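You operate a simulated robot arm through the tools that you are given. There is no shell and no other tool.

The job below is to be done with a simulated robot arm. You get a single attempt, and the scene is never put back.

## Task
Warm vial WN-6 at 40 C till its dye grains dissolve.
Fine: use the heating block; then turn its dial off, move the vial to pocket A1 of the orange rack and close the block lid; leave the other vial; spill next to nothing.

It is judged by the outcome, as a careful person would: the job done as asked, and still so three seconds after it is handed in. It fails if anything else is knocked over, pushed out of place, dropped, spilled or broken. Lids that push on must go on centred and level and be pressed home; caps that screw on are set level and turned clockwise until they are tight.

## Robot
A 7-joint arm with a two-finger parallel gripper, fixed in place. Base frame: the origin is at the foot of the arm, x ahead of it, y to its left, z up; the work surface is at about z = 755. Readings come in mm, rad, newtons and seconds.
Its first joint turns from -2.304 to 2.304 rad. Payload 3.91 kg.
The TCP is the grasp point between the finger pads, 30 mm short of the fingertips. In the tool frame z runs along the fingers and y along their closing line. Largest opening 110 mm; finger width 20, thickness 10; the body of the gripper, 48 by 112 mm, starts 55 mm behind the TCP.
Orientation is told as [roll, pitch, yaw] about the base's x, y, z axes, in that order, counted from this pose: with the fingers straight down and closing along the base's y, the tool's x points along the base's -x, its y along +y and its z along -z.

## Interface
- The arm moves only by the tool arm_command. Its argument "steps" is a list of rows, each a list of 6 numbers: the shift along the base's x, y, z in mm, then the turn, a rotation vector about the base's x, y, z in rad. In form: [[dx, dy, dz, wx, wy, wz], ...]. A call has 1 to 20 rows; each row shifts and turns the commanded pose from where the row before left it. "hand" is the opening, from 0 (shut) to 1 (fully open), set as the call begins (left out, the last holds). Each row takes 0.2 s and may step no farther than 50 mm and 0.15 rad from the row before; otherwise, or with a gripper value out of range, the whole call is refused. A pose out of reach is approached as far as the arm can. The call stops where the force on the tool passes 90 N (or 10 N more than at its start, if that is more) or the arm is blocked; 0.2 s more then pass. Each finger travels about 108 mm/s and halts on what it meets, pressing with about 22 N; the grip force reading is that of the motor and also rises with nothing between the fingers. The clock runs only during rows and for 0.2 s after the last one: add rows that do not move to give the fingers time. It gives the time, the measured TCP pose, the force on the tool (base axes), the opening and the grip force at its end, in the units of the frame above (readings bear some noise), with the torque about the TCP (base axes, N m) and any sound that the robot's microphone picked up.
- Cameras (640 x 400 px; columns grow to the right, rows downward): "scene" is fixed at [220, 649.7, 1419.5]; the picture's right is [-0.58, -0.81, 0.00], its down [-0.72, 0.51, -0.47] and it looks along [0.38, -0.27, -0.88] (base axes); focal length 279 px, centre (320, 200). "wrist" rides on the gripper at [72, 17, -103] in the tool frame; the picture's right is [-0.23, 0.97, 0.00], its down [-0.76, -0.18, -0.62] and it looks along [-0.61, -0.14, 0.78] (tool axes); focal length 222 px, centre (320, 200). There is no depth. A picture from a camera that has moved, and an enlarged one, comes with that camera's place and axes in the base frame and with its lens.
- grab_frame(camera): a new picture of that camera. It takes no simulated time.
- enlarge(camera, box): a new picture of the part [left, top, right, bottom] of that camera's present view, enlarged. It takes no simulated time.
- close_job(): hands the job in; it is judged then, once.

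Places have to be worked out from the pictures, the camera data and where the tool is seen. Open the gripper and draw the arm clear of the work before you hand the job in, unless the task says otherwise.

The tools are called after "Request:" by a JSON object that holds its "api" and its "payload". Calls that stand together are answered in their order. arm_command: Moves the arm, as the interface text tells. Its arguments: {"type":"object","properties":{"steps":{"type":"array","items":{"type":"array","items":{"type":"number"}}},"hand":{"type":"number"}},"required":["steps"]} The other tools are called the same way: grab_frame (camera) takes a picture; enlarge (camera, box) takes an enlarged picture of a part of a camera's view; close_job () hands the job in.

At the start:

```text
t: 0.0
tcp_pos: [324.1, 420.7, 1164.7]
ee_rot: [-0.001, 0.0, 0.002]
wrist_force: [-0.4, -0.1, 0.1]
ft_torque: [-0.01, -0.01, -0.04]
grip_width: 110.2
gripper_force: 0.1
```

scene: 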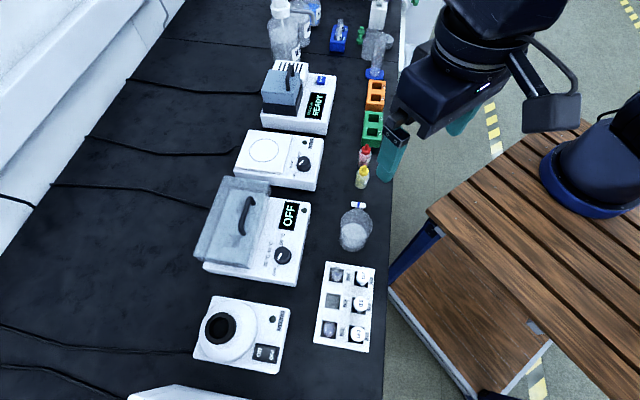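
wrist: 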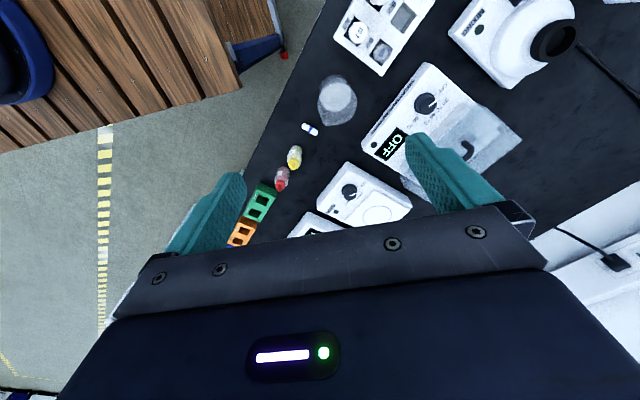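

I start by looking closely at the scene: several devices are on the bench, and I need to identify the heating block, the vials and the orange rack.

Request:
{"api": "enlarge", "payload": {"camera": "scene", "box": [180, 160, 320, 290]}}

Request:
{"api": "enlarge", "payload": {"camera": "scene", "box": [300, 180, 400, 360]}}

Request:
{"api": "enlarge", "payload": {"camera": "scene", "box": [240, 0, 400, 130]}}

Request:
{"api": "enlarge", "payload": {"camera": "scene", "box": [220, 60, 400, 200]}}

Request:
{"api": "enlarge", "payload": {"camera": "scene", "box": [180, 280, 320, 390]}}

```text
3.08 times, centred on (250, 225) of scene
camera zoom: at [220.0, 649.7, 1419.5], right [-0.58, -0.81, 0.0], down [-0.72, 0.51, -0.47], along [0.38, -0.27, -0.88], focal length 857 px, centre (535, 123)
```

zoom: 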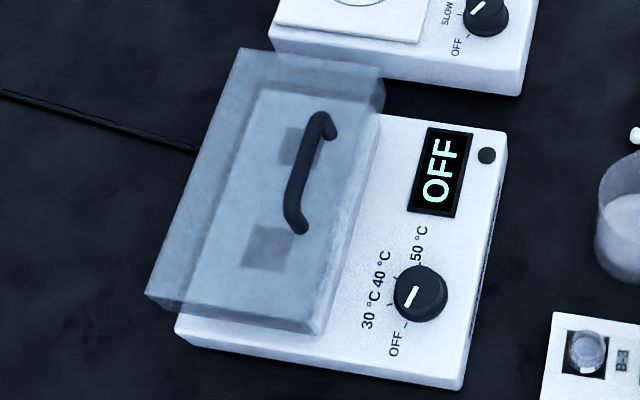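

```text
2.22 times, centred on (350, 270) of scene
camera zoom: at [220.0, 649.7, 1419.5], right [-0.58, -0.81, 0.0], down [-0.72, 0.51, -0.47], along [0.38, -0.27, -0.88], focal length 619 px, centre (253, 44)
```

zoom: 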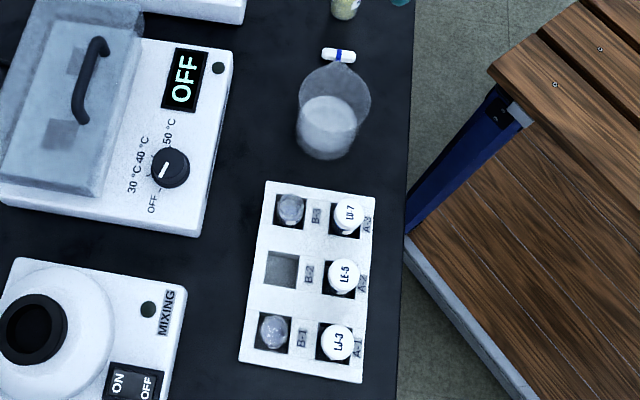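

```text
3.08 times, centred on (320, 65) of scene
camera zoom: at [220.0, 649.7, 1419.5], right [-0.58, -0.81, 0.0], down [-0.72, 0.51, -0.47], along [0.38, -0.27, -0.88], focal length 857 px, centre (320, 615)
```

zoom: 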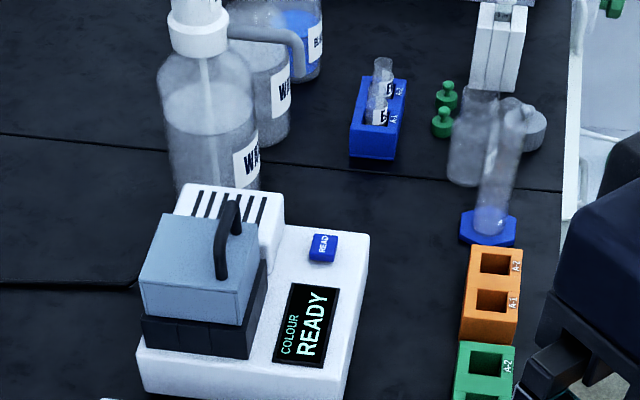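

```text
2.86 times, centred on (310, 130) of scene
camera zoom: at [220.0, 649.7, 1419.5], right [-0.58, -0.81, 0.0], down [-0.72, 0.51, -0.47], along [0.38, -0.27, -0.88], focal length 796 px, centre (349, 400)
```

zoom: 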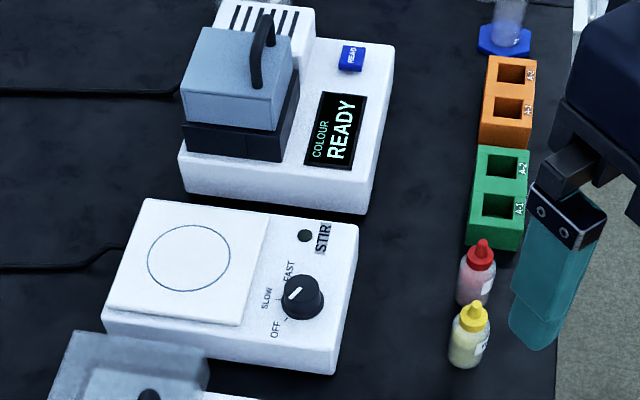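

```text
3.64 times, centred on (250, 335) of scene
camera zoom: at [220.0, 649.7, 1419.5], right [-0.58, -0.81, 0.0], down [-0.72, 0.51, -0.47], along [0.38, -0.27, -0.88], focal length 1013 px, centre (574, -291)
```

zoom: 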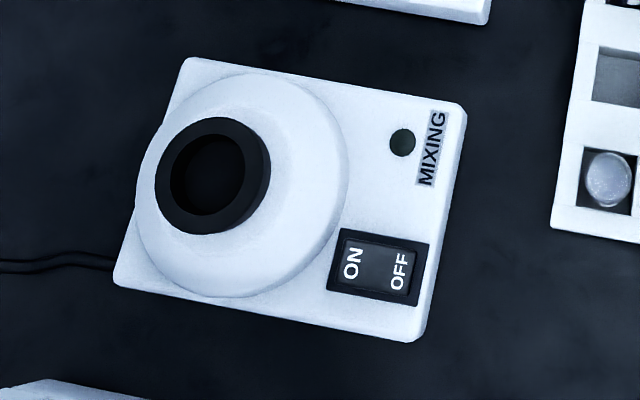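

The blue rack holds two open tubes; the white rack holds capped vials. I enlarge both to find WN-6.

Request:
{"api": "enlarge", "payload": {"camera": "scene", "box": [322, 12, 362, 57]}}

Request:
{"api": "enlarge", "payload": {"camera": "scene", "box": [310, 255, 380, 355]}}

Request:
{"api": "enlarge", "payload": {"camera": "scene", "box": [190, 170, 280, 270]}}

Request:
{"api": "enlarge", "payload": {"camera": "scene", "box": [340, 0, 400, 130]}}

```text
8.89 times, centred on (342, 34) of scene
camera zoom: at [220.0, 649.7, 1419.5], right [-0.58, -0.81, 0.0], down [-0.72, 0.51, -0.47], along [0.38, -0.27, -0.88], focal length 2476 px, centre (124, 1671)
```

zoom: 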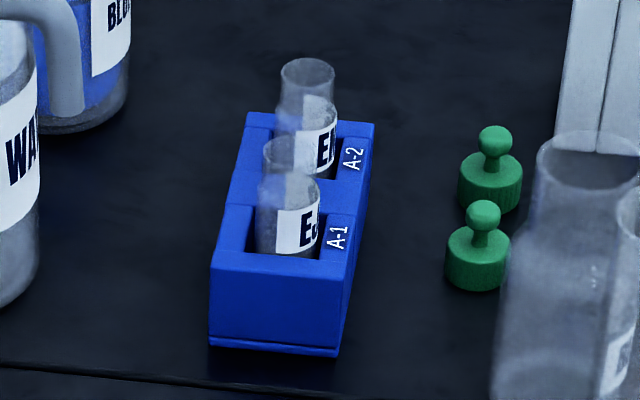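

```text
4.00 times, centred on (345, 305) of scene
camera zoom: at [220.0, 649.7, 1419.5], right [-0.58, -0.81, 0.0], down [-0.72, 0.51, -0.47], along [0.38, -0.27, -0.88], focal length 1114 px, centre (220, -220)
```

zoom: 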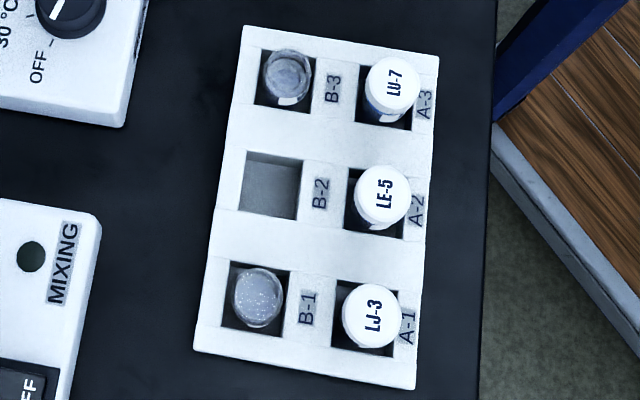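

```text
4.00 times, centred on (235, 220) of scene
camera zoom: at [220.0, 649.7, 1419.5], right [-0.58, -0.81, 0.0], down [-0.72, 0.51, -0.47], along [0.38, -0.27, -0.88], focal length 1114 px, centre (660, 120)
```

zoom: 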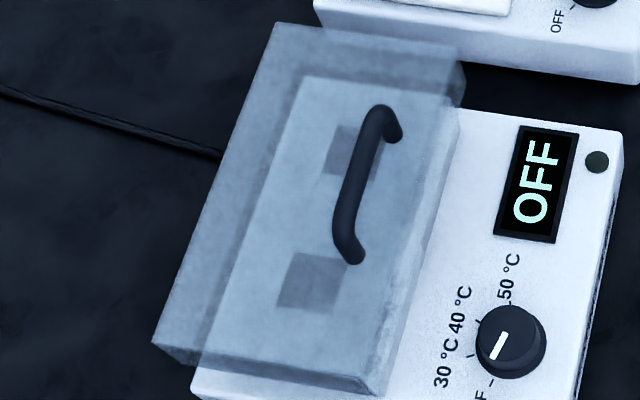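

```text
3.08 times, centred on (370, 65) of scene
camera zoom: at [220.0, 649.7, 1419.5], right [-0.58, -0.81, 0.0], down [-0.72, 0.51, -0.47], along [0.38, -0.27, -0.88], focal length 857 px, centre (166, 615)
```

zoom: 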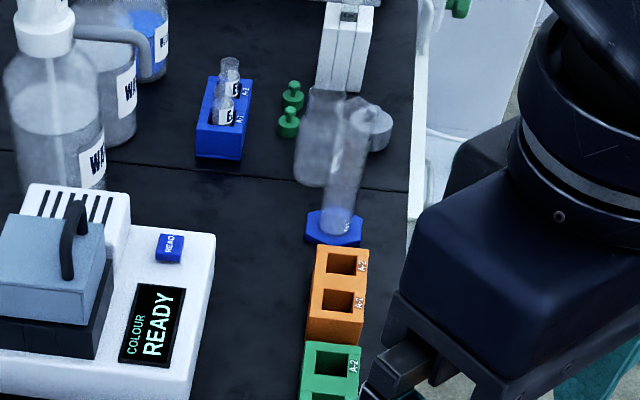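

Uncapped vials are in the white rack at B-1 (≈(236,614)) and B-3 (≈(316,535)). I'll turn the gripper about +1.34 rad and come over toward the rack, so the wrist camera looks at the labels from the robot's side.

Request:
{"api": "arm_command", "payload": {"steps": [[-10, 7, -26, 0, 0, 0.149], [-10, 7, -26, 0, 0, 0.149], [-10, 7, -26, 0, 0, 0.149], [-10, 7, -26, 0, 0, 0.149], [-10, 7, -26, 0, 0, 0.149], [-10, 7, -26, 0, 0, 0.149], [-10, 7, -26, 0, 0, 0.149], [-10, 6, -26, 0, 0, 0.149], [-12, 6, -26, 0, 0, 0.149], [0, 0, 0, 0, 0, 0]]}}

Request:
{"api": "grab_frame", "payload": {"camera": "wrist"}}

Request:
{"api": "grab_frame", "payload": {"camera": "scene"}}

```text
t: 2.2
tcp_pos: [229.4, 482.0, 931.0]
ee_rot: [0.0, 0.0, 1.344]
wrist_force: [0.6, 0.0, 0.2]
ft_torque: [0.01, 0.0, -0.01]
grip_width: 110.2
gripper_force: 0.0
```

```text
taken
camera wrist: at [197.0, 416.7, 1034.4], right [-0.9, 0.44, 0.0], down [0.34, 0.7, 0.62], along [0.27, 0.56, -0.78], focal length 222 px, centre (320, 200)
```

wrist: 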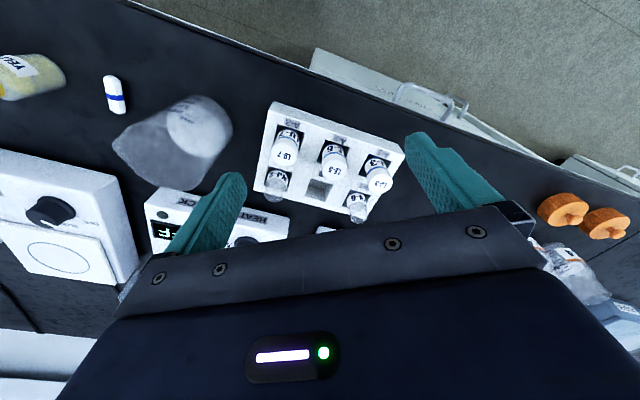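

```text
taken
```

scene: 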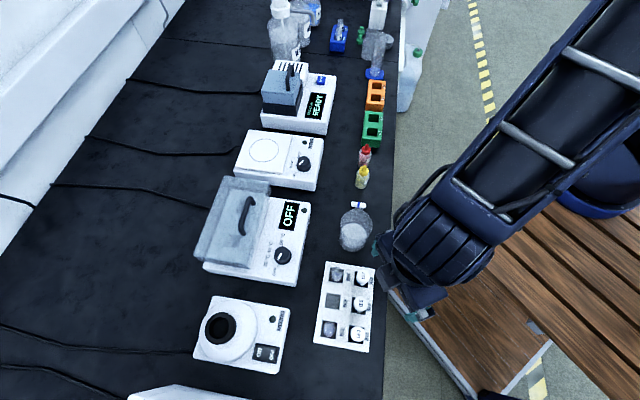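

Request:
{"api": "enlarge", "payload": {"camera": "wrist", "box": [250, 95, 410, 225]}}

Request:
{"api": "enlarge", "payload": {"camera": "wrist", "box": [255, 155, 315, 205]}}

Request:
{"api": "enlarge", "payload": {"camera": "wrist", "box": [330, 180, 390, 225]}}

```text
3.08 times, centred on (330, 160) of wrist
camera zoom: at [197.0, 416.7, 1034.4], right [-0.9, 0.44, 0.0], down [0.34, 0.7, 0.62], along [0.27, 0.56, -0.78], focal length 684 px, centre (289, 323)
```

zoom: 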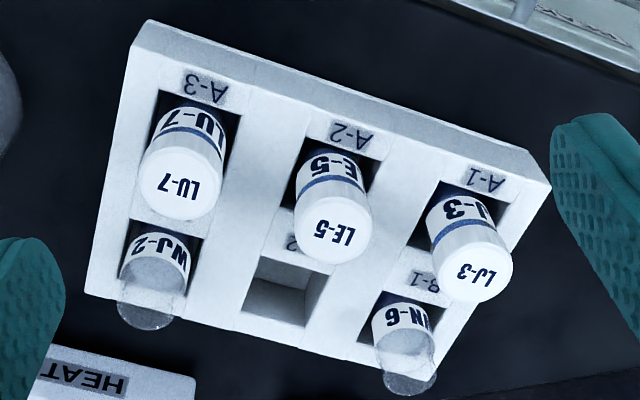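

```text
8.00 times, centred on (285, 180) of wrist
camera zoom: at [197.0, 416.7, 1034.4], right [-0.9, 0.44, 0.0], down [0.34, 0.7, 0.62], along [0.27, 0.56, -0.78], focal length 1777 px, centre (600, 360)
```

zoom: 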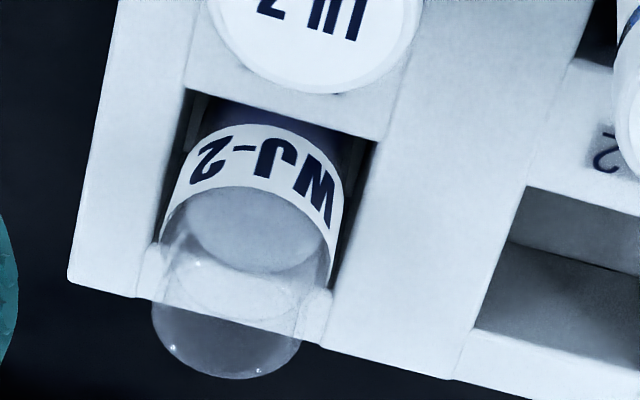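

```text
8.89 times, centred on (360, 202) of wrist
camera zoom: at [197.0, 416.7, 1034.4], right [-0.9, 0.44, 0.0], down [0.34, 0.7, 0.62], along [0.27, 0.56, -0.78], focal length 1974 px, centre (-36, 178)
```

zoom: 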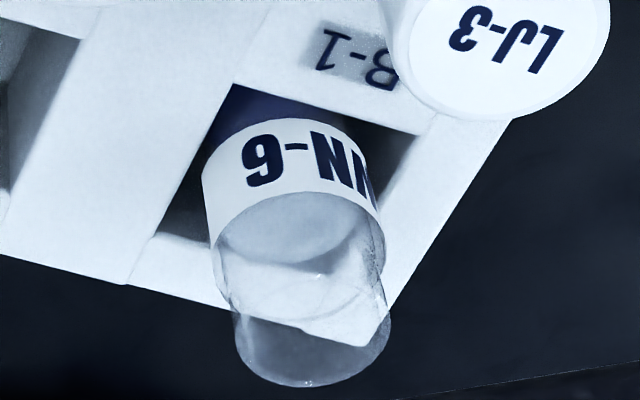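

WN-6 is the open vial in B-1 (rim ≈ (237,616,825)); WJ-2 in B-3 is the other one. Next I move the camera to inspect the heating block, its lid and dial from the front.

Request:
{"api": "arm_command", "payload": {"steps": [[0, 0, 40, 0, 0, 0], [34, 10, 10, 0, 0, -0.066], [34, 10, 10, 0, 0, -0.066], [34, 10, 10, 0, 0, -0.066], [34, 8, 0, 0, 0, -0.066], [0, 0, 0, 0, 0, 0]]}}

Request:
{"api": "grab_frame", "payload": {"camera": "wrist"}}

Request:
{"api": "enlarge", "payload": {"camera": "wrist", "box": [220, 120, 440, 260]}}

```text
t: 3.6
tcp_pos: [367.6, 519.3, 1003.2]
ee_rot: [0.001, 0.001, 1.076]
wrist_force: [0.3, 0.2, -0.5]
ft_torque: [-0.02, -0.02, 0.04]
grip_width: 110.0
gripper_force: 0.1
```

```text
taken
camera wrist: at [318.2, 465.1, 1106.1], right [-0.75, 0.66, 0.0], down [0.52, 0.59, 0.62], along [0.41, 0.47, -0.78], focal length 222 px, centre (320, 200)
```

wrist: 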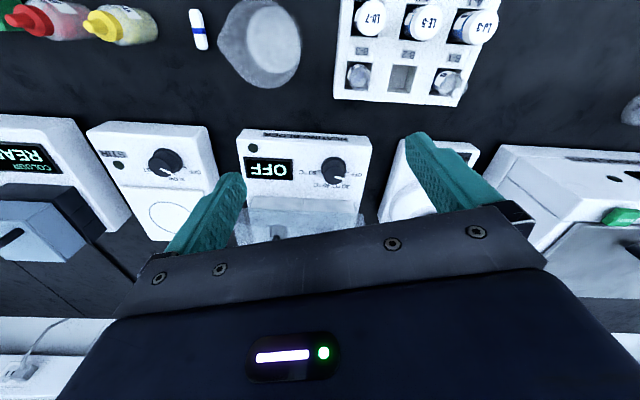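

```text
2.86 times, centred on (330, 190) of wrist
camera zoom: at [318.2, 465.1, 1106.1], right [-0.75, 0.66, 0.0], down [0.52, 0.59, 0.62], along [0.41, 0.47, -0.78], focal length 635 px, centre (291, 229)
```

zoom: 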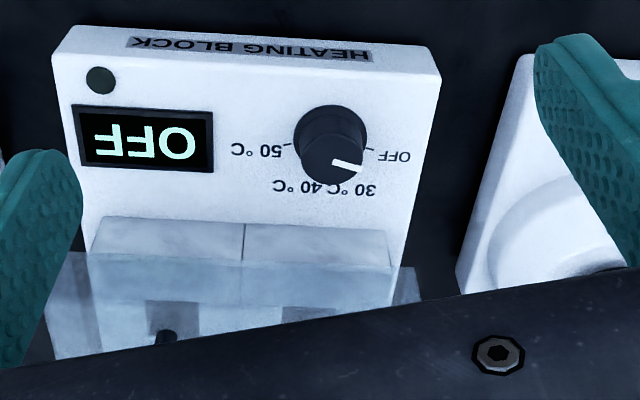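

The dial's OFF is at left, then clockwise 30, 40, 50. I need to see how the lid is attached, so I tilt the tool to get a lower view of the block.

Request:
{"api": "arm_command", "payload": {"steps": [[-16, -14, 0, -0.132, 0.07, 0], [-16, -14, 0, -0.132, 0.07, 0], [-16, -14, -5, -0.132, 0.07, 0], [-16, -14, -10, -0.132, 0.07, 0], [0, -14, -10, -0.132, 0.07, 0], [0, 0, 0, 0, 0, 0]]}}

Request:
{"api": "grab_frame", "payload": {"camera": "wrist"}}

Request:
{"api": "enlarge", "payload": {"camera": "wrist", "box": [220, 80, 440, 220]}}

```text
t: 5.0
tcp_pos: [305.1, 450.8, 977.3]
ee_rot: [-0.006, 0.748, 1.078]
wrist_force: [0.7, 0.5, 0.3]
ft_torque: [-0.01, 0.01, 0.0]
grip_width: 109.8
gripper_force: 0.1
```

```text
taken
camera wrist: at [297.2, 474.7, 1102.4], right [-0.78, 0.61, -0.16], down [0.62, 0.78, -0.06], along [0.09, -0.15, -0.99], focal length 222 px, centre (320, 200)
```

wrist: 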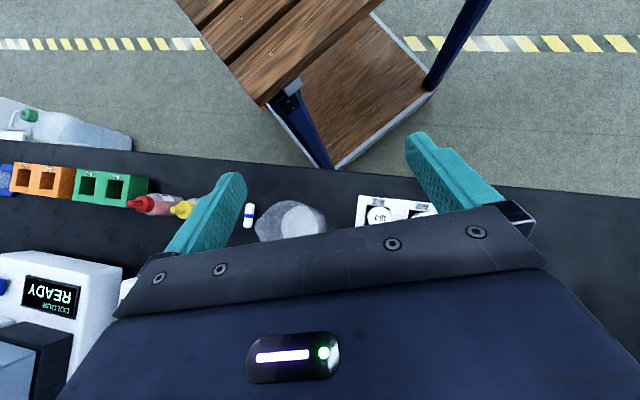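

```text
2.86 times, centred on (330, 150) of wrist
camera zoom: at [297.2, 474.7, 1102.4], right [-0.78, 0.61, -0.16], down [0.62, 0.78, -0.06], along [0.09, -0.15, -0.99], focal length 635 px, centre (291, 343)
```

zoom: 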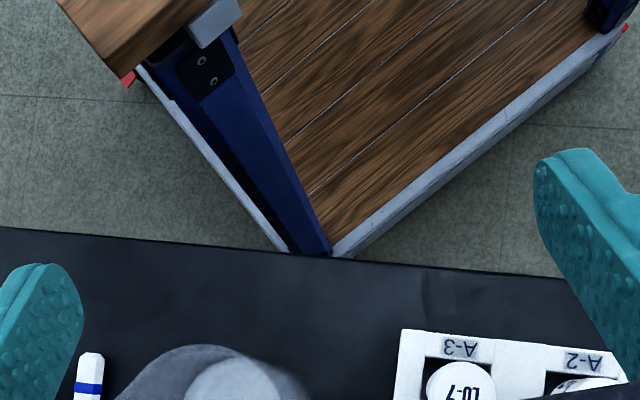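

That tilt was the wrong way round; I reverse it so the fingers point outward and the camera looks more level at the block.

Request:
{"api": "arm_command", "payload": {"steps": [[3, 5, 5, 0.132, -0.07, 0], [3, 5, 5, 0.132, -0.07, 0], [3, 5, 5, 0.132, -0.07, 0], [3, 5, 5, 0.132, -0.07, 0], [3, 5, 5, 0.132, -0.07, 0], [3, 5, 5, 0.132, -0.07, 0], [3, 5, 5, 0.132, -0.07, 0], [3, 5, 5, 0.132, -0.07, 0], [3, 5, 0, 0.132, -0.07, 0], [0, 0, 0, 0, 0, 0]]}}

Request:
{"api": "grab_frame", "payload": {"camera": "wrist"}}

Request:
{"api": "enlarge", "payload": {"camera": "wrist", "box": [220, 80, 440, 220]}}

```text
t: 7.2
tcp_pos: [331.0, 494.7, 1017.1]
ee_rot: [0.004, -0.597, 1.076]
wrist_force: [0.7, -0.1, 0.3]
ft_torque: [0.0, 0.03, 0.03]
grip_width: 109.8
gripper_force: 0.0
```

```text
taken
camera wrist: at [260.9, 399.1, 1062.2], right [-0.77, 0.62, 0.13], down [0.29, 0.16, 0.94], along [0.57, 0.76, -0.3], focal length 222 px, centre (320, 200)
```

wrist: 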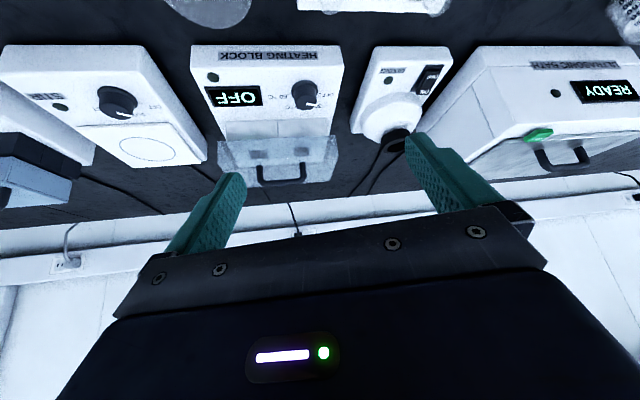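

```text
2.86 times, centred on (330, 150) of wrist
camera zoom: at [260.9, 399.1, 1062.2], right [-0.77, 0.62, 0.13], down [0.29, 0.16, 0.94], along [0.57, 0.76, -0.3], focal length 635 px, centre (291, 343)
```

zoom: 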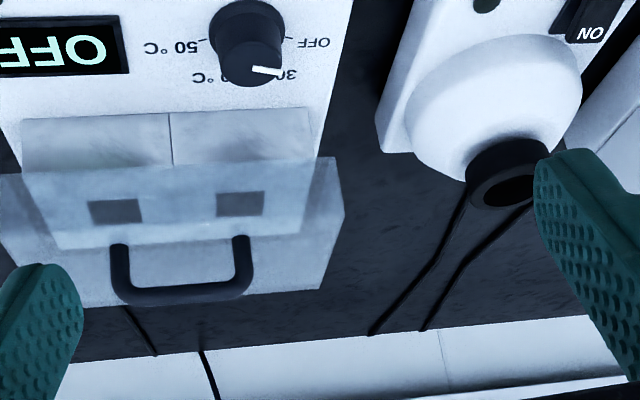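

Request:
{"api": "enlarge", "payload": {"camera": "wrist", "box": [205, 105, 355, 195]}}

Request:
{"api": "enlarge", "payload": {"camera": "scene", "box": [188, 165, 318, 290]}}

```text
4.27 times, centred on (280, 150) of wrist
camera zoom: at [260.9, 399.1, 1062.2], right [-0.77, 0.62, 0.13], down [0.29, 0.16, 0.94], along [0.57, 0.76, -0.3], focal length 948 px, centre (491, 413)
```

zoom: 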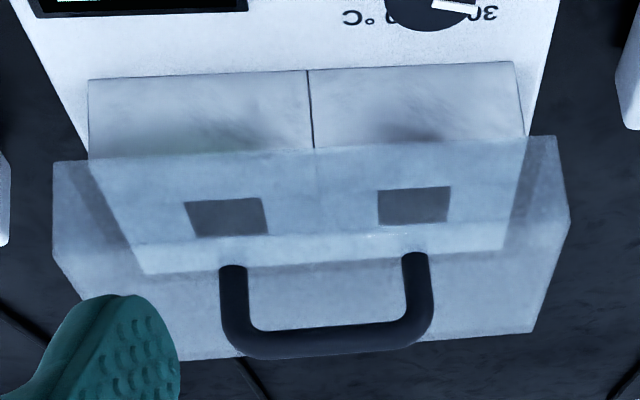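

```text
3.20 times, centred on (253, 228) of scene
camera zoom: at [220.0, 649.7, 1419.5], right [-0.58, -0.81, 0.0], down [-0.72, 0.51, -0.47], along [0.38, -0.27, -0.88], focal length 892 px, centre (534, 112)
```

zoom: 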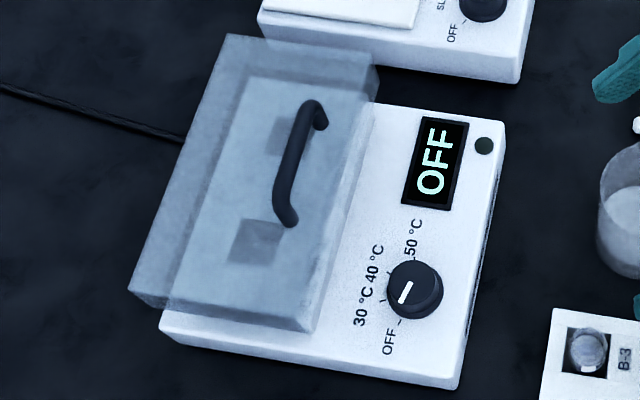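

The lid is a translucent hood, handle near its front edge, apparently hinged at the back (hinge line ≈ from (629,627) to (494,759)). Before acting I take a close look at the dial.

Request:
{"api": "enlarge", "payload": {"camera": "scene", "box": [256, 225, 316, 285]}}

Request:
{"api": "enlarge", "payload": {"camera": "wrist", "box": [270, 70, 340, 120]}}

```text
6.67 times, centred on (286, 255) of scene
camera zoom: at [220.0, 649.7, 1419.5], right [-0.58, -0.81, 0.0], down [-0.72, 0.51, -0.47], along [0.38, -0.27, -0.88], focal length 1857 px, centre (547, -167)
```

zoom: 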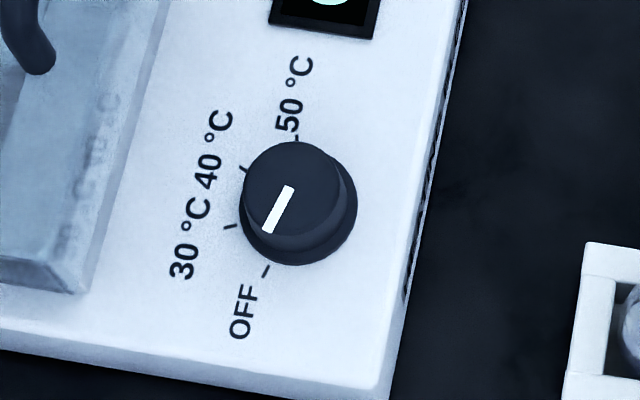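

```text
8.00 times, centred on (305, 95) of wrist
camera zoom: at [260.9, 399.1, 1062.2], right [-0.77, 0.62, 0.13], down [0.29, 0.16, 0.94], along [0.57, 0.76, -0.3], focal length 1777 px, centre (440, 1040)
```

zoom: 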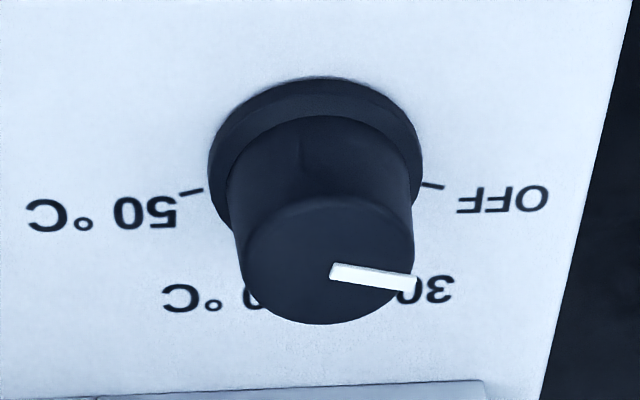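

The dial centre is at about (418.5,610.5), top z≈825, detents 50° apart (OFF→40 is ~100° clockwise). Next I go above the lid handle at ≈(502,631,912), tool vertical and closing front-to-back (yaw −45°), to check its position.

Request:
{"api": "arm_command", "payload": {"steps": [[10, 8, 3, -0.1315, 0.071, 0], [10, 8, 3, -0.1315, 0.071, 0], [10, 8, 3, -0.1315, 0.071, 0], [10, 8, 3, -0.1315, 0.071, 0], [10, 8, 0, 0, 0, -0.1432], [10, 8, 0, 0, 0, -0.1432], [10, 8, 0, 0, 0, -0.1432], [10, 8, 0, 0, 0, -0.1432], [10, 8, 0, 0, 0, -0.1432], [10, 8, 0, 0, 0, -0.1432], [10, 8, 0, 0, 0, -0.1432], [10, 8, 0, 0, 0, -0.1432], [10, 8, 0, 0, 0, -0.1432], [10, 8, 0, 0, 0, -0.1432], [10, 8, 0, 0, 0, -0.1432], [10, 8, 0, 0, 0, -0.1432], [11, 8, 0, 0, 0, -0.1432], [0, 0, 0, 0, 0, 0]]}}

Request:
{"api": "grab_frame", "payload": {"camera": "wrist"}}

Request:
{"api": "grab_frame", "payload": {"camera": "scene"}}

```text
t: 11.0
tcp_pos: [502.2, 631.0, 1028.2]
ee_rot: [0.006, 0.0, -0.784]
wrist_force: [0.6, -0.2, -0.5]
ft_torque: [-0.02, -0.02, -0.01]
grip_width: 110.2
gripper_force: 0.1
```

```text
taken
camera wrist: at [461.9, 695.1, 1131.4], right [0.85, 0.53, 0.0], down [0.41, -0.67, 0.62], along [0.33, -0.53, -0.78], focal length 222 px, centre (320, 200)
```

wrist: 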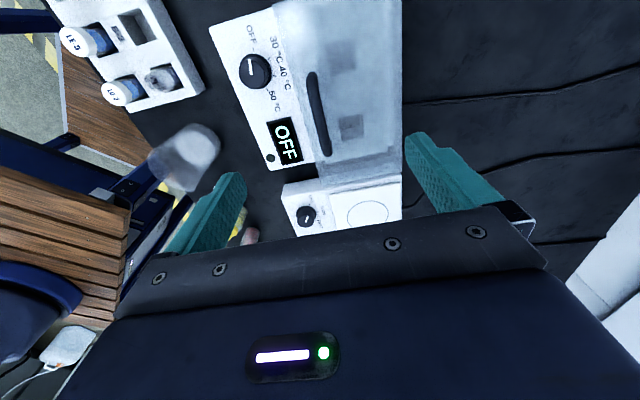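

```text
taken
```

scene: 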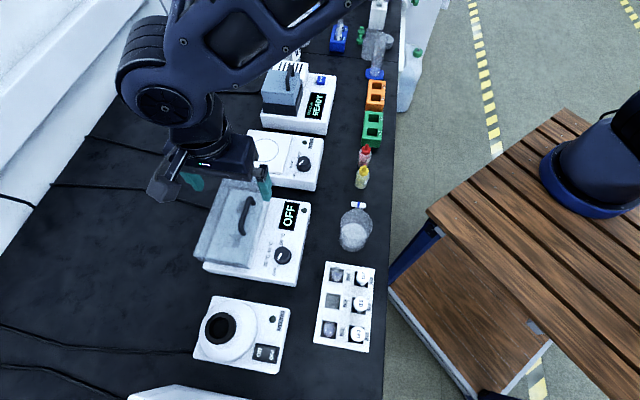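

Request:
{"api": "enlarge", "payload": {"camera": "wrist", "box": [250, 0, 430, 190]}}

Request:
{"api": "enlarge", "payload": {"camera": "scene", "box": [140, 140, 320, 290]}}

```text
2.11 times, centred on (340, 95) of wrist
camera zoom: at [461.9, 695.1, 1131.4], right [0.85, 0.53, 0.0], down [0.41, -0.67, 0.62], along [0.33, -0.53, -0.78], focal length 468 px, centre (278, 421)
```

zoom: 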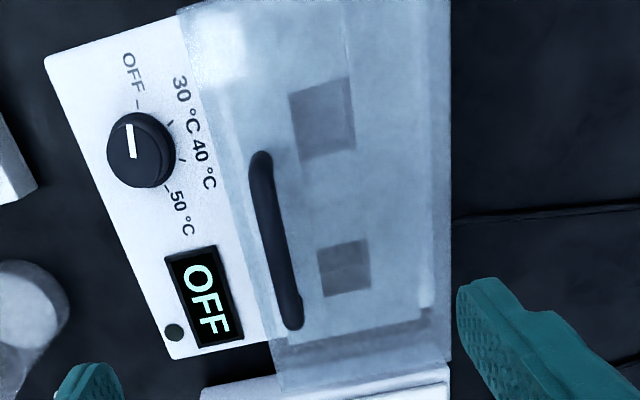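

```text
2.67 times, centred on (230, 215) of scene
camera zoom: at [220.0, 649.7, 1419.5], right [-0.58, -0.81, 0.0], down [-0.72, 0.51, -0.47], along [0.38, -0.27, -0.88], focal length 743 px, centre (560, 160)
```

zoom: 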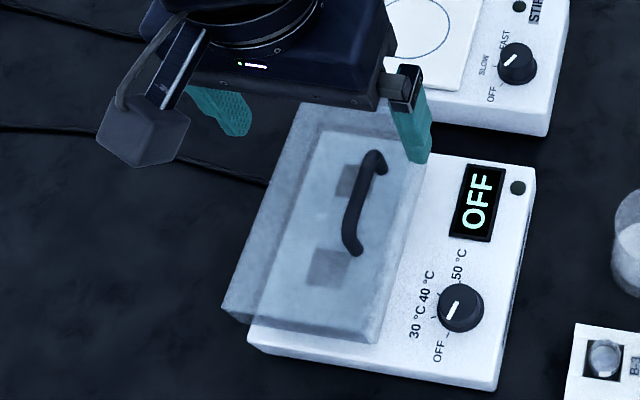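

The bar sits at n≈802 mm (front-back coordinate), right under the TCP. I narrow the opening and lower so that the fingertips straddle the handle bar, tips ≈ z 900.

Request:
{"api": "arm_command", "payload": {"hand": 0.4, "steps": [[0, 0, -20, 0, 0, 0], [-0.5, 1.5, -20, 0, 0, 0], [0, 0, -20, 0, 0, 0], [0, 0, -15, 0, 0, 0], [0, 0, -10, 0, 0, 0], [0, 0, -8, 0, 0, 0], [0, 0, -5, 0, 0, 0], [0, 0, 0, 0, 0, 0]]}}

Request:
{"api": "grab_frame", "payload": {"camera": "wrist"}}

Request:
{"api": "enlarge", "payload": {"camera": "scene", "box": [180, 140, 320, 290]}}

```text
t: 12.8
tcp_pos: [502.1, 633.7, 930.4]
ee_rot: [0.003, 0.0, -0.783]
wrist_force: [-0.7, 1.0, -0.8]
ft_torque: [-0.02, 0.01, 0.02]
grip_width: 43.9
gripper_force: 0.0
```

```text
taken
camera wrist: at [462.0, 696.8, 1034.0], right [0.85, 0.53, 0.0], down [0.41, -0.67, 0.62], along [0.33, -0.53, -0.78], focal length 222 px, centre (320, 200)
```

wrist: 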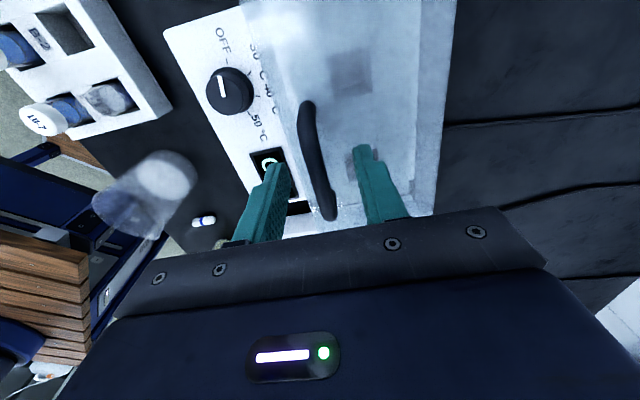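

```text
2.67 times, centred on (250, 215) of scene
camera zoom: at [220.0, 649.7, 1419.5], right [-0.58, -0.81, 0.0], down [-0.72, 0.51, -0.47], along [0.38, -0.27, -0.88], focal length 743 px, centre (507, 160)
```

zoom: 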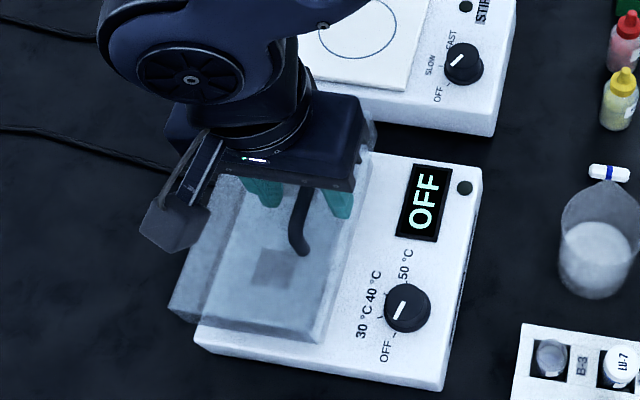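

The bar lies between the fingers. I close on it.

Request:
{"api": "arm_command", "payload": {"hand": 0, "steps": [[0, 0, 0, 0, 0, 0], [0, 0, 0, 0, 0, 0], [0, 0, 0, 0, 0, 0]]}}

Request:
{"api": "enlarge", "payload": {"camera": "wrist", "box": [230, 60, 430, 230]}}

```text
t: 13.6
tcp_pos: [501.0, 633.4, 931.2]
ee_rot: [0.004, 0.001, -0.783]
wrist_force: [-2.1, -2.1, 0.8]
ft_torque: [-0.12, -0.02, -0.08]
grip_width: 10.6
gripper_force: 44.7
```

```text
2.35 times, centred on (330, 145) of wrist
camera zoom: at [461.9, 696.7, 1034.2], right [0.85, 0.53, 0.0], down [0.41, -0.67, 0.62], along [0.33, -0.53, -0.78], focal length 523 px, centre (296, 329)
```

zoom: 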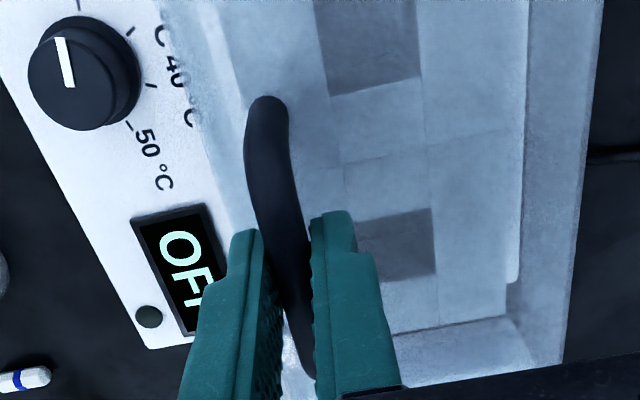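

Bar gripped (10.6 mm). I lift a little in the expected arc direction and read the forces to find the pivot.

Request:
{"api": "arm_command", "payload": {"steps": [[1, 1, 3, 0, 0, 0], [1, 1, 3, 0, 0, 0], [1, 1, 3, 0, 0, 0], [0, 0, 0, 0, 0, 0]]}}

Request:
{"api": "enlarge", "payload": {"camera": "scene", "box": [180, 140, 320, 290]}}

```text
t: 14.6
tcp_pos: [505.5, 636.5, 937.3]
ee_rot: [0.004, 0.0, -0.783]
wrist_force: [18.1, 29.3, -32.8]
ft_torque: [0.31, -0.15, -0.04]
grip_width: 10.5
gripper_force: 45.2
```

```text
2.67 times, centred on (250, 215) of scene
camera zoom: at [220.0, 649.7, 1419.5], right [-0.58, -0.81, 0.0], down [-0.72, 0.51, -0.47], along [0.38, -0.27, -0.88], focal length 743 px, centre (507, 160)
```

zoom: 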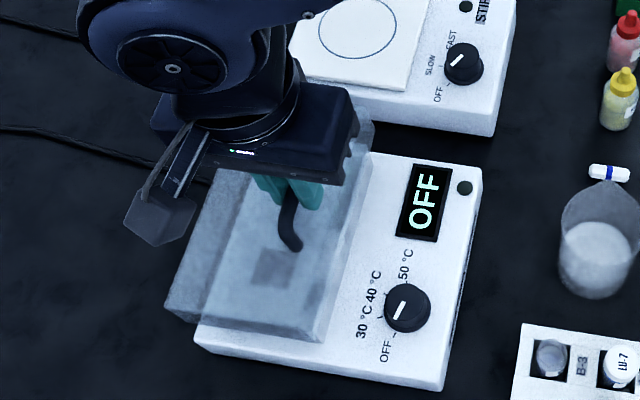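

Forces point to a pivot low at the back (≈ n 885, z 842): the lid is hinged. I follow that arc to about 10° and re-check.

Request:
{"api": "arm_command", "payload": {"steps": [[2, 2, 1, 0, 0, 0], [2, 2, 1.5, 0, 0, 0], [1.9, 1.9, 1.9, 0, 0, 0], [0, 0, 0, 0, 0, 0]]}}

```text
t: 15.6
tcp_pos: [510.5, 641.1, 946.1]
ee_rot: [0.006, -0.001, -0.783]
wrist_force: [-3.3, -5.9, 6.9]
ft_torque: [-0.42, -0.2, -0.03]
grip_width: 10.5
gripper_force: 44.5
```

Forces dropped to a few newtons; I continue along the arc to ~30°.

Request:
{"api": "arm_command", "payload": {"steps": [[5.1, 5.1, 5.7, 0, 0, 0], [5.2, 5.2, 5.4, 0, 0, 0], [5.7, 5.7, 4.4, 0, 0, 0], [5.9, 5.9, 3.9, 0, 0, 0], [0, 0, 0, 0, 0, 0]]}}

Request:
{"api": "enlarge", "payload": {"camera": "scene", "box": [160, 120, 320, 290]}}

Request:
{"api": "grab_frame", "payload": {"camera": "wrist"}}

```text
t: 16.8
tcp_pos: [532.8, 663.4, 964.6]
ee_rot: [0.004, -0.001, -0.784]
wrist_force: [-3.3, -1.1, 9.1]
ft_torque: [-0.14, -0.22, -0.02]
grip_width: 10.4
gripper_force: 45.2
```

```text
2.35 times, centred on (240, 205) of scene
camera zoom: at [220.0, 649.7, 1419.5], right [-0.58, -0.81, 0.0], down [-0.72, 0.51, -0.47], along [0.38, -0.27, -0.88], focal length 656 px, centre (508, 188)
```

zoom: 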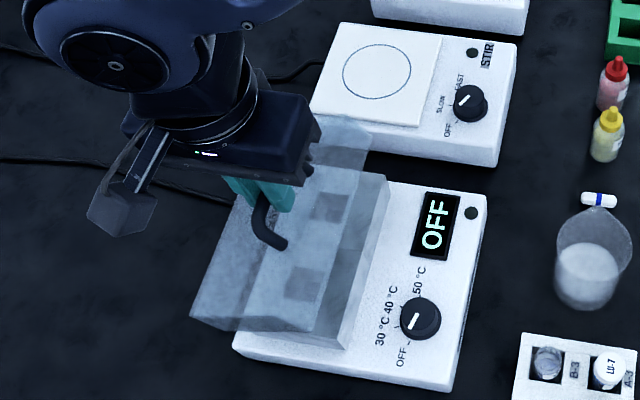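

```text
taken
camera wrist: at [492.8, 727.3, 1067.4], right [0.85, 0.53, 0.01], down [0.41, -0.67, 0.62], along [0.33, -0.53, -0.78], focal length 222 px, centre (320, 200)
```

wrist: 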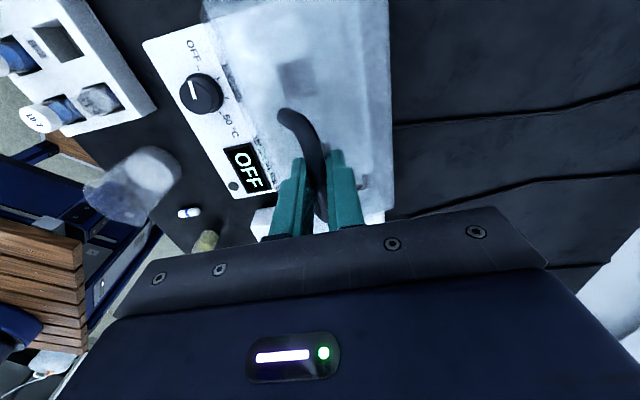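

The lid is rising. I continue along the arc to ~60°.

Request:
{"api": "arm_command", "payload": {"steps": [[6.2, 6.2, 3, 0, 0, 0], [6.2, 6.2, 2.4, 0, 0, 0], [6.4, 6.4, 1.4, 0, 0, 0], [6.4, 6.4, 0.8, 0, 0, 0], [6.5, 6.5, -0.1, 0, 0, 0], [6.5, 6.5, -0.8, 0, 0, 0], [0, 0, 0, 0, 0, 0]]}}

Request:
{"api": "enlarge", "payload": {"camera": "scene", "box": [160, 120, 320, 290]}}

Request:
{"api": "grab_frame", "payload": {"camera": "wrist"}}

```text
t: 18.4
tcp_pos: [571.8, 701.6, 971.1]
ee_rot: [0.007, 0.0, -0.783]
wrist_force: [-0.8, 4.0, 16.7]
ft_torque: [0.07, -0.08, -0.07]
grip_width: 10.6
gripper_force: 45.0
```

```text
2.35 times, centred on (240, 205) of scene
camera zoom: at [220.0, 649.7, 1419.5], right [-0.58, -0.81, 0.0], down [-0.72, 0.51, -0.47], along [0.38, -0.27, -0.88], focal length 656 px, centre (508, 188)
```

zoom: 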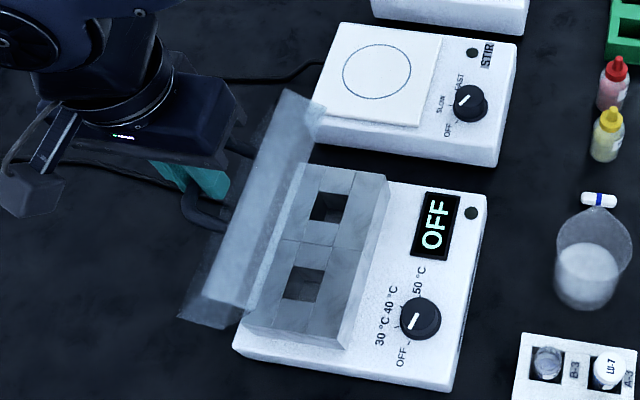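

```text
taken
camera wrist: at [531.0, 765.5, 1074.2], right [0.85, 0.53, 0.01], down [0.41, -0.67, 0.62], along [0.33, -0.52, -0.78], focal length 222 px, centre (320, 200)
```

wrist: 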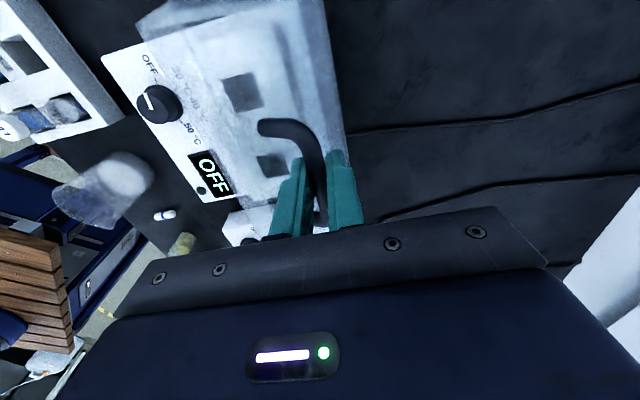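

The lid is about 60° open and the two pockets are exposed. I carry on to ~90°, slightly higher to relieve the upward push.

Request:
{"api": "arm_command", "payload": {"steps": [[6.4, 6.4, 1, 0, 0, 0], [6.3, 6.3, -1, 0, 0, 0], [6.1, 6.1, -2.5, 0, 0, 0], [5.9, 5.9, -3.4, 0, 0, 0], [5.6, 5.6, -4.2, 0, 0, 0], [5.3, 5.3, -5, 0, 0, 0], [0, 0, 0, 0, 0, 0]]}}

Request:
{"api": "enlarge", "payload": {"camera": "scene", "box": [140, 100, 320, 290]}}

Request:
{"api": "grab_frame", "payload": {"camera": "wrist"}}

```text
t: 20.0
tcp_pos: [607.4, 737.7, 956.1]
ee_rot: [0.004, 0.0, -0.784]
wrist_force: [2.9, 2.4, 5.5]
ft_torque: [-0.1, -0.13, -0.06]
grip_width: 10.5
gripper_force: 44.9
```

```text
2.11 times, centred on (230, 195) of scene
camera zoom: at [220.0, 649.7, 1419.5], right [-0.58, -0.81, 0.0], down [-0.72, 0.51, -0.47], along [0.38, -0.27, -0.88], focal length 586 px, centre (510, 210)
```

zoom: 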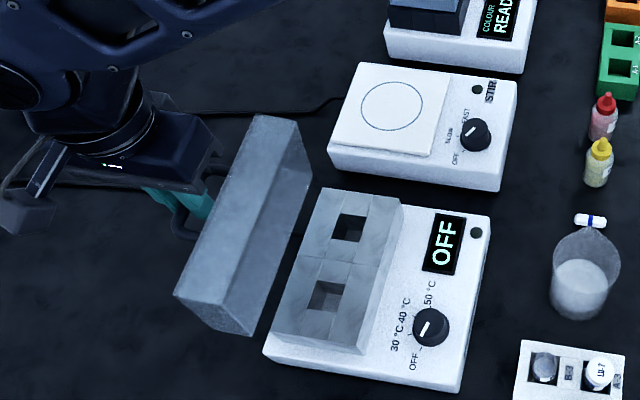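

```text
taken
camera wrist: at [566.8, 801.3, 1059.2], right [0.85, 0.53, 0.01], down [0.41, -0.67, 0.62], along [0.33, -0.52, -0.78], focal length 222 px, centre (320, 200)
```

wrist: 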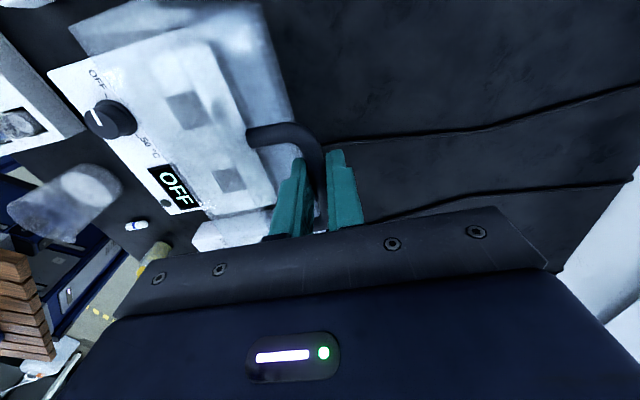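

The lid is about vertical. I nudge it a bit farther so it rests past vertical, watching for the stop.

Request:
{"api": "arm_command", "payload": {"steps": [[3.2, 3.2, -3.5, 0, 0, 0], [3.2, 3.2, -3.7, 0, 0, 0], [3, 3, -4, 0, 0, 0], [0, 0, 0, 0, 0, 0]]}}

Request:
{"api": "enlarge", "payload": {"camera": "scene", "box": [140, 100, 320, 290]}}

```text
t: 21.0
tcp_pos: [615.6, 748.3, 946.2]
ee_rot: [0.009, 0.002, -0.784]
wrist_force: [16.0, 17.0, 26.6]
ft_torque: [0.18, -0.21, -0.08]
grip_width: 10.5
gripper_force: 45.5
```

```text
2.11 times, centred on (230, 195) of scene
camera zoom: at [220.0, 649.7, 1419.5], right [-0.58, -0.81, 0.0], down [-0.72, 0.51, -0.47], along [0.38, -0.27, -0.88], focal length 586 px, centre (510, 210)
```

zoom: 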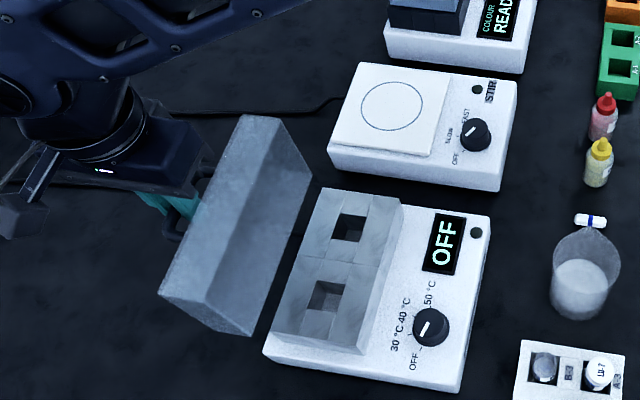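

About 97° open. I release the bar gently (small opening) and see whether the lid stays.

Request:
{"api": "arm_command", "payload": {"hand": 0.22, "steps": [[0, 0, 0, 0, 0, 0], [0, 0, 0, 0, 0, 0], [0, 0, 0, 0, 0, 0]]}}

Request:
{"api": "enlarge", "payload": {"camera": "scene", "box": [140, 100, 320, 290]}}

Request:
{"api": "enlarge", "payload": {"camera": "wrist", "box": [150, 0, 430, 240]}}

```text
t: 21.8
tcp_pos: [615.9, 747.3, 943.6]
ee_rot: [0.005, 0.0, -0.785]
wrist_force: [-0.3, 0.7, -0.7]
ft_torque: [0.02, 0.01, 0.02]
grip_width: 24.4
gripper_force: 0.0
```

```text
2.11 times, centred on (230, 195) of scene
camera zoom: at [220.0, 649.7, 1419.5], right [-0.58, -0.81, 0.0], down [-0.72, 0.51, -0.47], along [0.38, -0.27, -0.88], focal length 586 px, centre (510, 210)
```

zoom: 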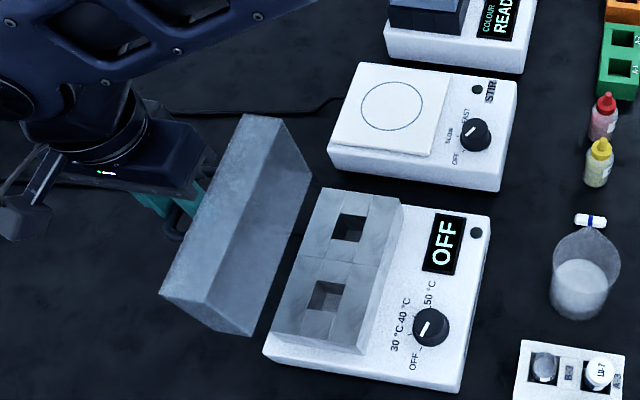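

```text
1.67 times, centred on (290, 120) of wrist
camera zoom: at [575.8, 810.5, 1046.3], right [0.85, 0.53, 0.0], down [0.41, -0.67, 0.62], along [0.33, -0.53, -0.78], focal length 370 px, centre (370, 333)
```

zoom: 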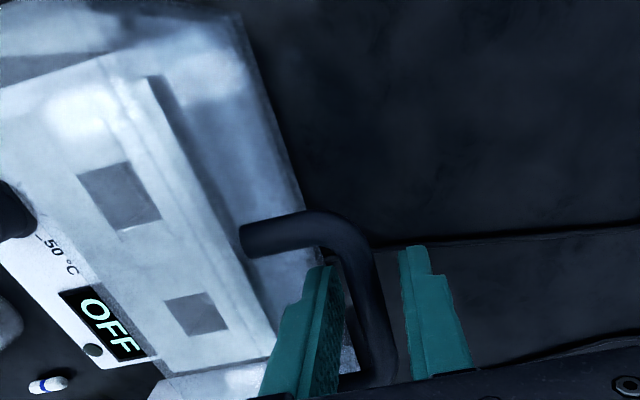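

The lid stays open. I rise straight up out of the handle, then check.

Request:
{"api": "arm_command", "payload": {"steps": [[0, 0, 10, 0, 0, 0], [0, 0, 15, 0, 0, 0], [0, 0, 25, 0, 0, 0], [0, 0, 35, 0, 0, 0], [0, 0, 40, 0, 0, 0], [0, 0, 0, 0, 0, 0]]}}

Request:
{"api": "grab_frame", "payload": {"camera": "scene"}}

Request:
{"api": "enlarge", "payload": {"camera": "wrist", "box": [100, 0, 430, 240]}}

```text
t: 23.2
tcp_pos: [617.6, 747.4, 1069.9]
ee_rot: [0.005, -0.001, -0.784]
wrist_force: [0.2, -0.1, 0.2]
ft_torque: [0.0, -0.05, 0.01]
grip_width: 24.4
gripper_force: 0.1
```

```text
taken
```

scene: 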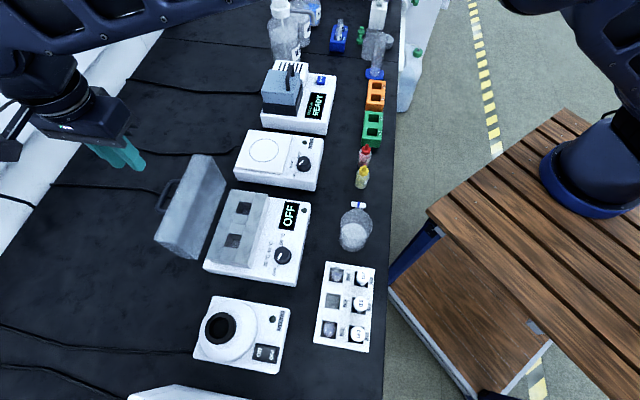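

```text
1.67 times, centred on (265, 120) of wrist
camera zoom: at [578.4, 811.4, 1171.9], right [0.85, 0.53, 0.0], down [0.41, -0.67, 0.62], along [0.33, -0.53, -0.78], focal length 370 px, centre (412, 333)
```

zoom: 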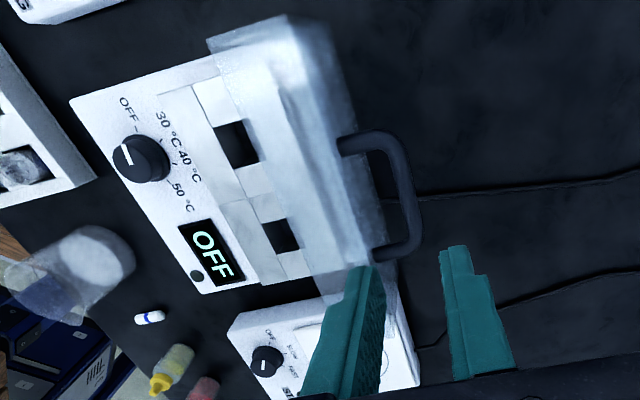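

The lid stands open by itself. With the view now clear, I enlarge the block and rack to measure pockets.

Request:
{"api": "enlarge", "payload": {"camera": "scene", "box": [200, 180, 320, 290]}}

Request:
{"api": "enlarge", "payload": {"camera": "wrist", "box": [160, 40, 280, 150]}}

Request:
{"api": "enlarge", "payload": {"camera": "scene", "box": [350, 60, 400, 130]}}

Request:
{"api": "enlarge", "payload": {"camera": "scene", "box": [310, 310, 370, 355]}}

```text
3.64 times, centred on (260, 235) of scene
camera zoom: at [220.0, 649.7, 1419.5], right [-0.58, -0.81, 0.0], down [-0.72, 0.51, -0.47], along [0.38, -0.27, -0.88], focal length 1013 px, centre (538, 73)
```

zoom: 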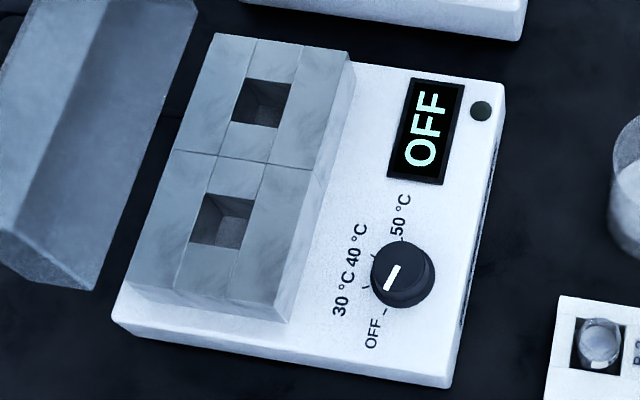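

```text
3.64 times, centred on (220, 95) of wrist
camera zoom: at [578.4, 811.4, 1171.9], right [0.85, 0.53, 0.0], down [0.41, -0.67, 0.62], along [0.33, -0.53, -0.78], focal length 808 px, centre (684, 582)
```

zoom: 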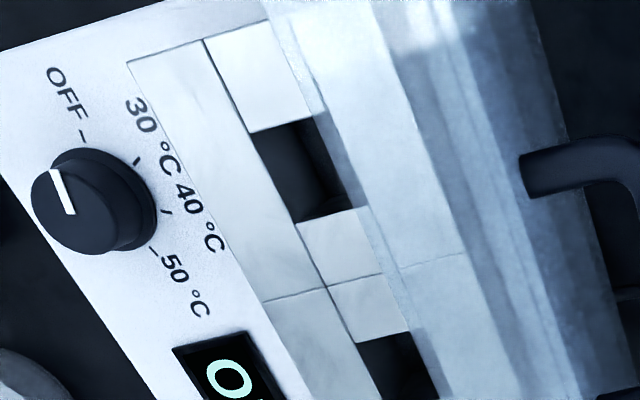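

```text
5.71 times, centred on (375, 95) of scene
camera zoom: at [220.0, 649.7, 1419.5], right [-0.58, -0.81, 0.0], down [-0.72, 0.51, -0.47], along [0.38, -0.27, -0.88], focal length 1592 px, centre (6, 800)
```

zoom: 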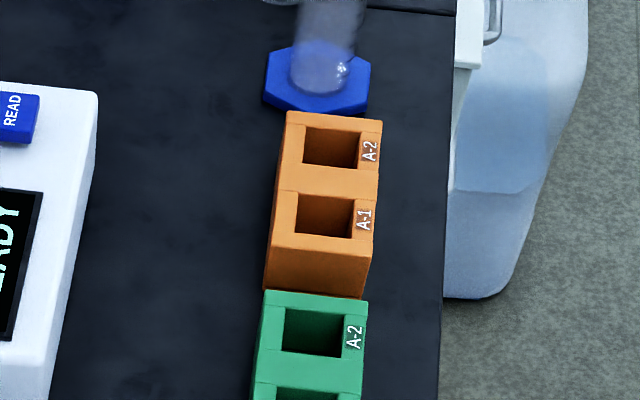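

```text
8.89 times, centred on (340, 332) of scene
camera zoom: at [220.0, 649.7, 1419.5], right [-0.58, -0.81, 0.0], down [-0.72, 0.51, -0.47], along [0.38, -0.27, -0.88], focal length 2476 px, centre (142, -978)
```

zoom: 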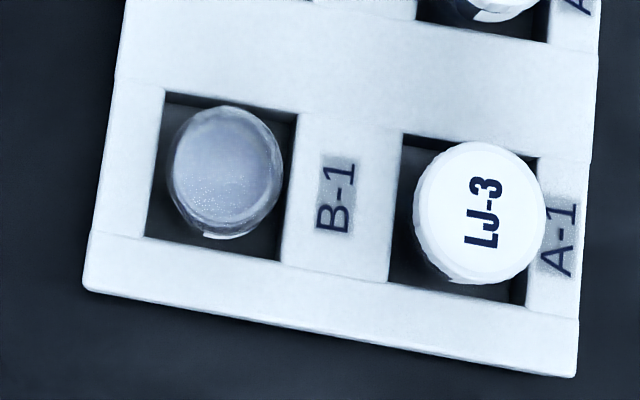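

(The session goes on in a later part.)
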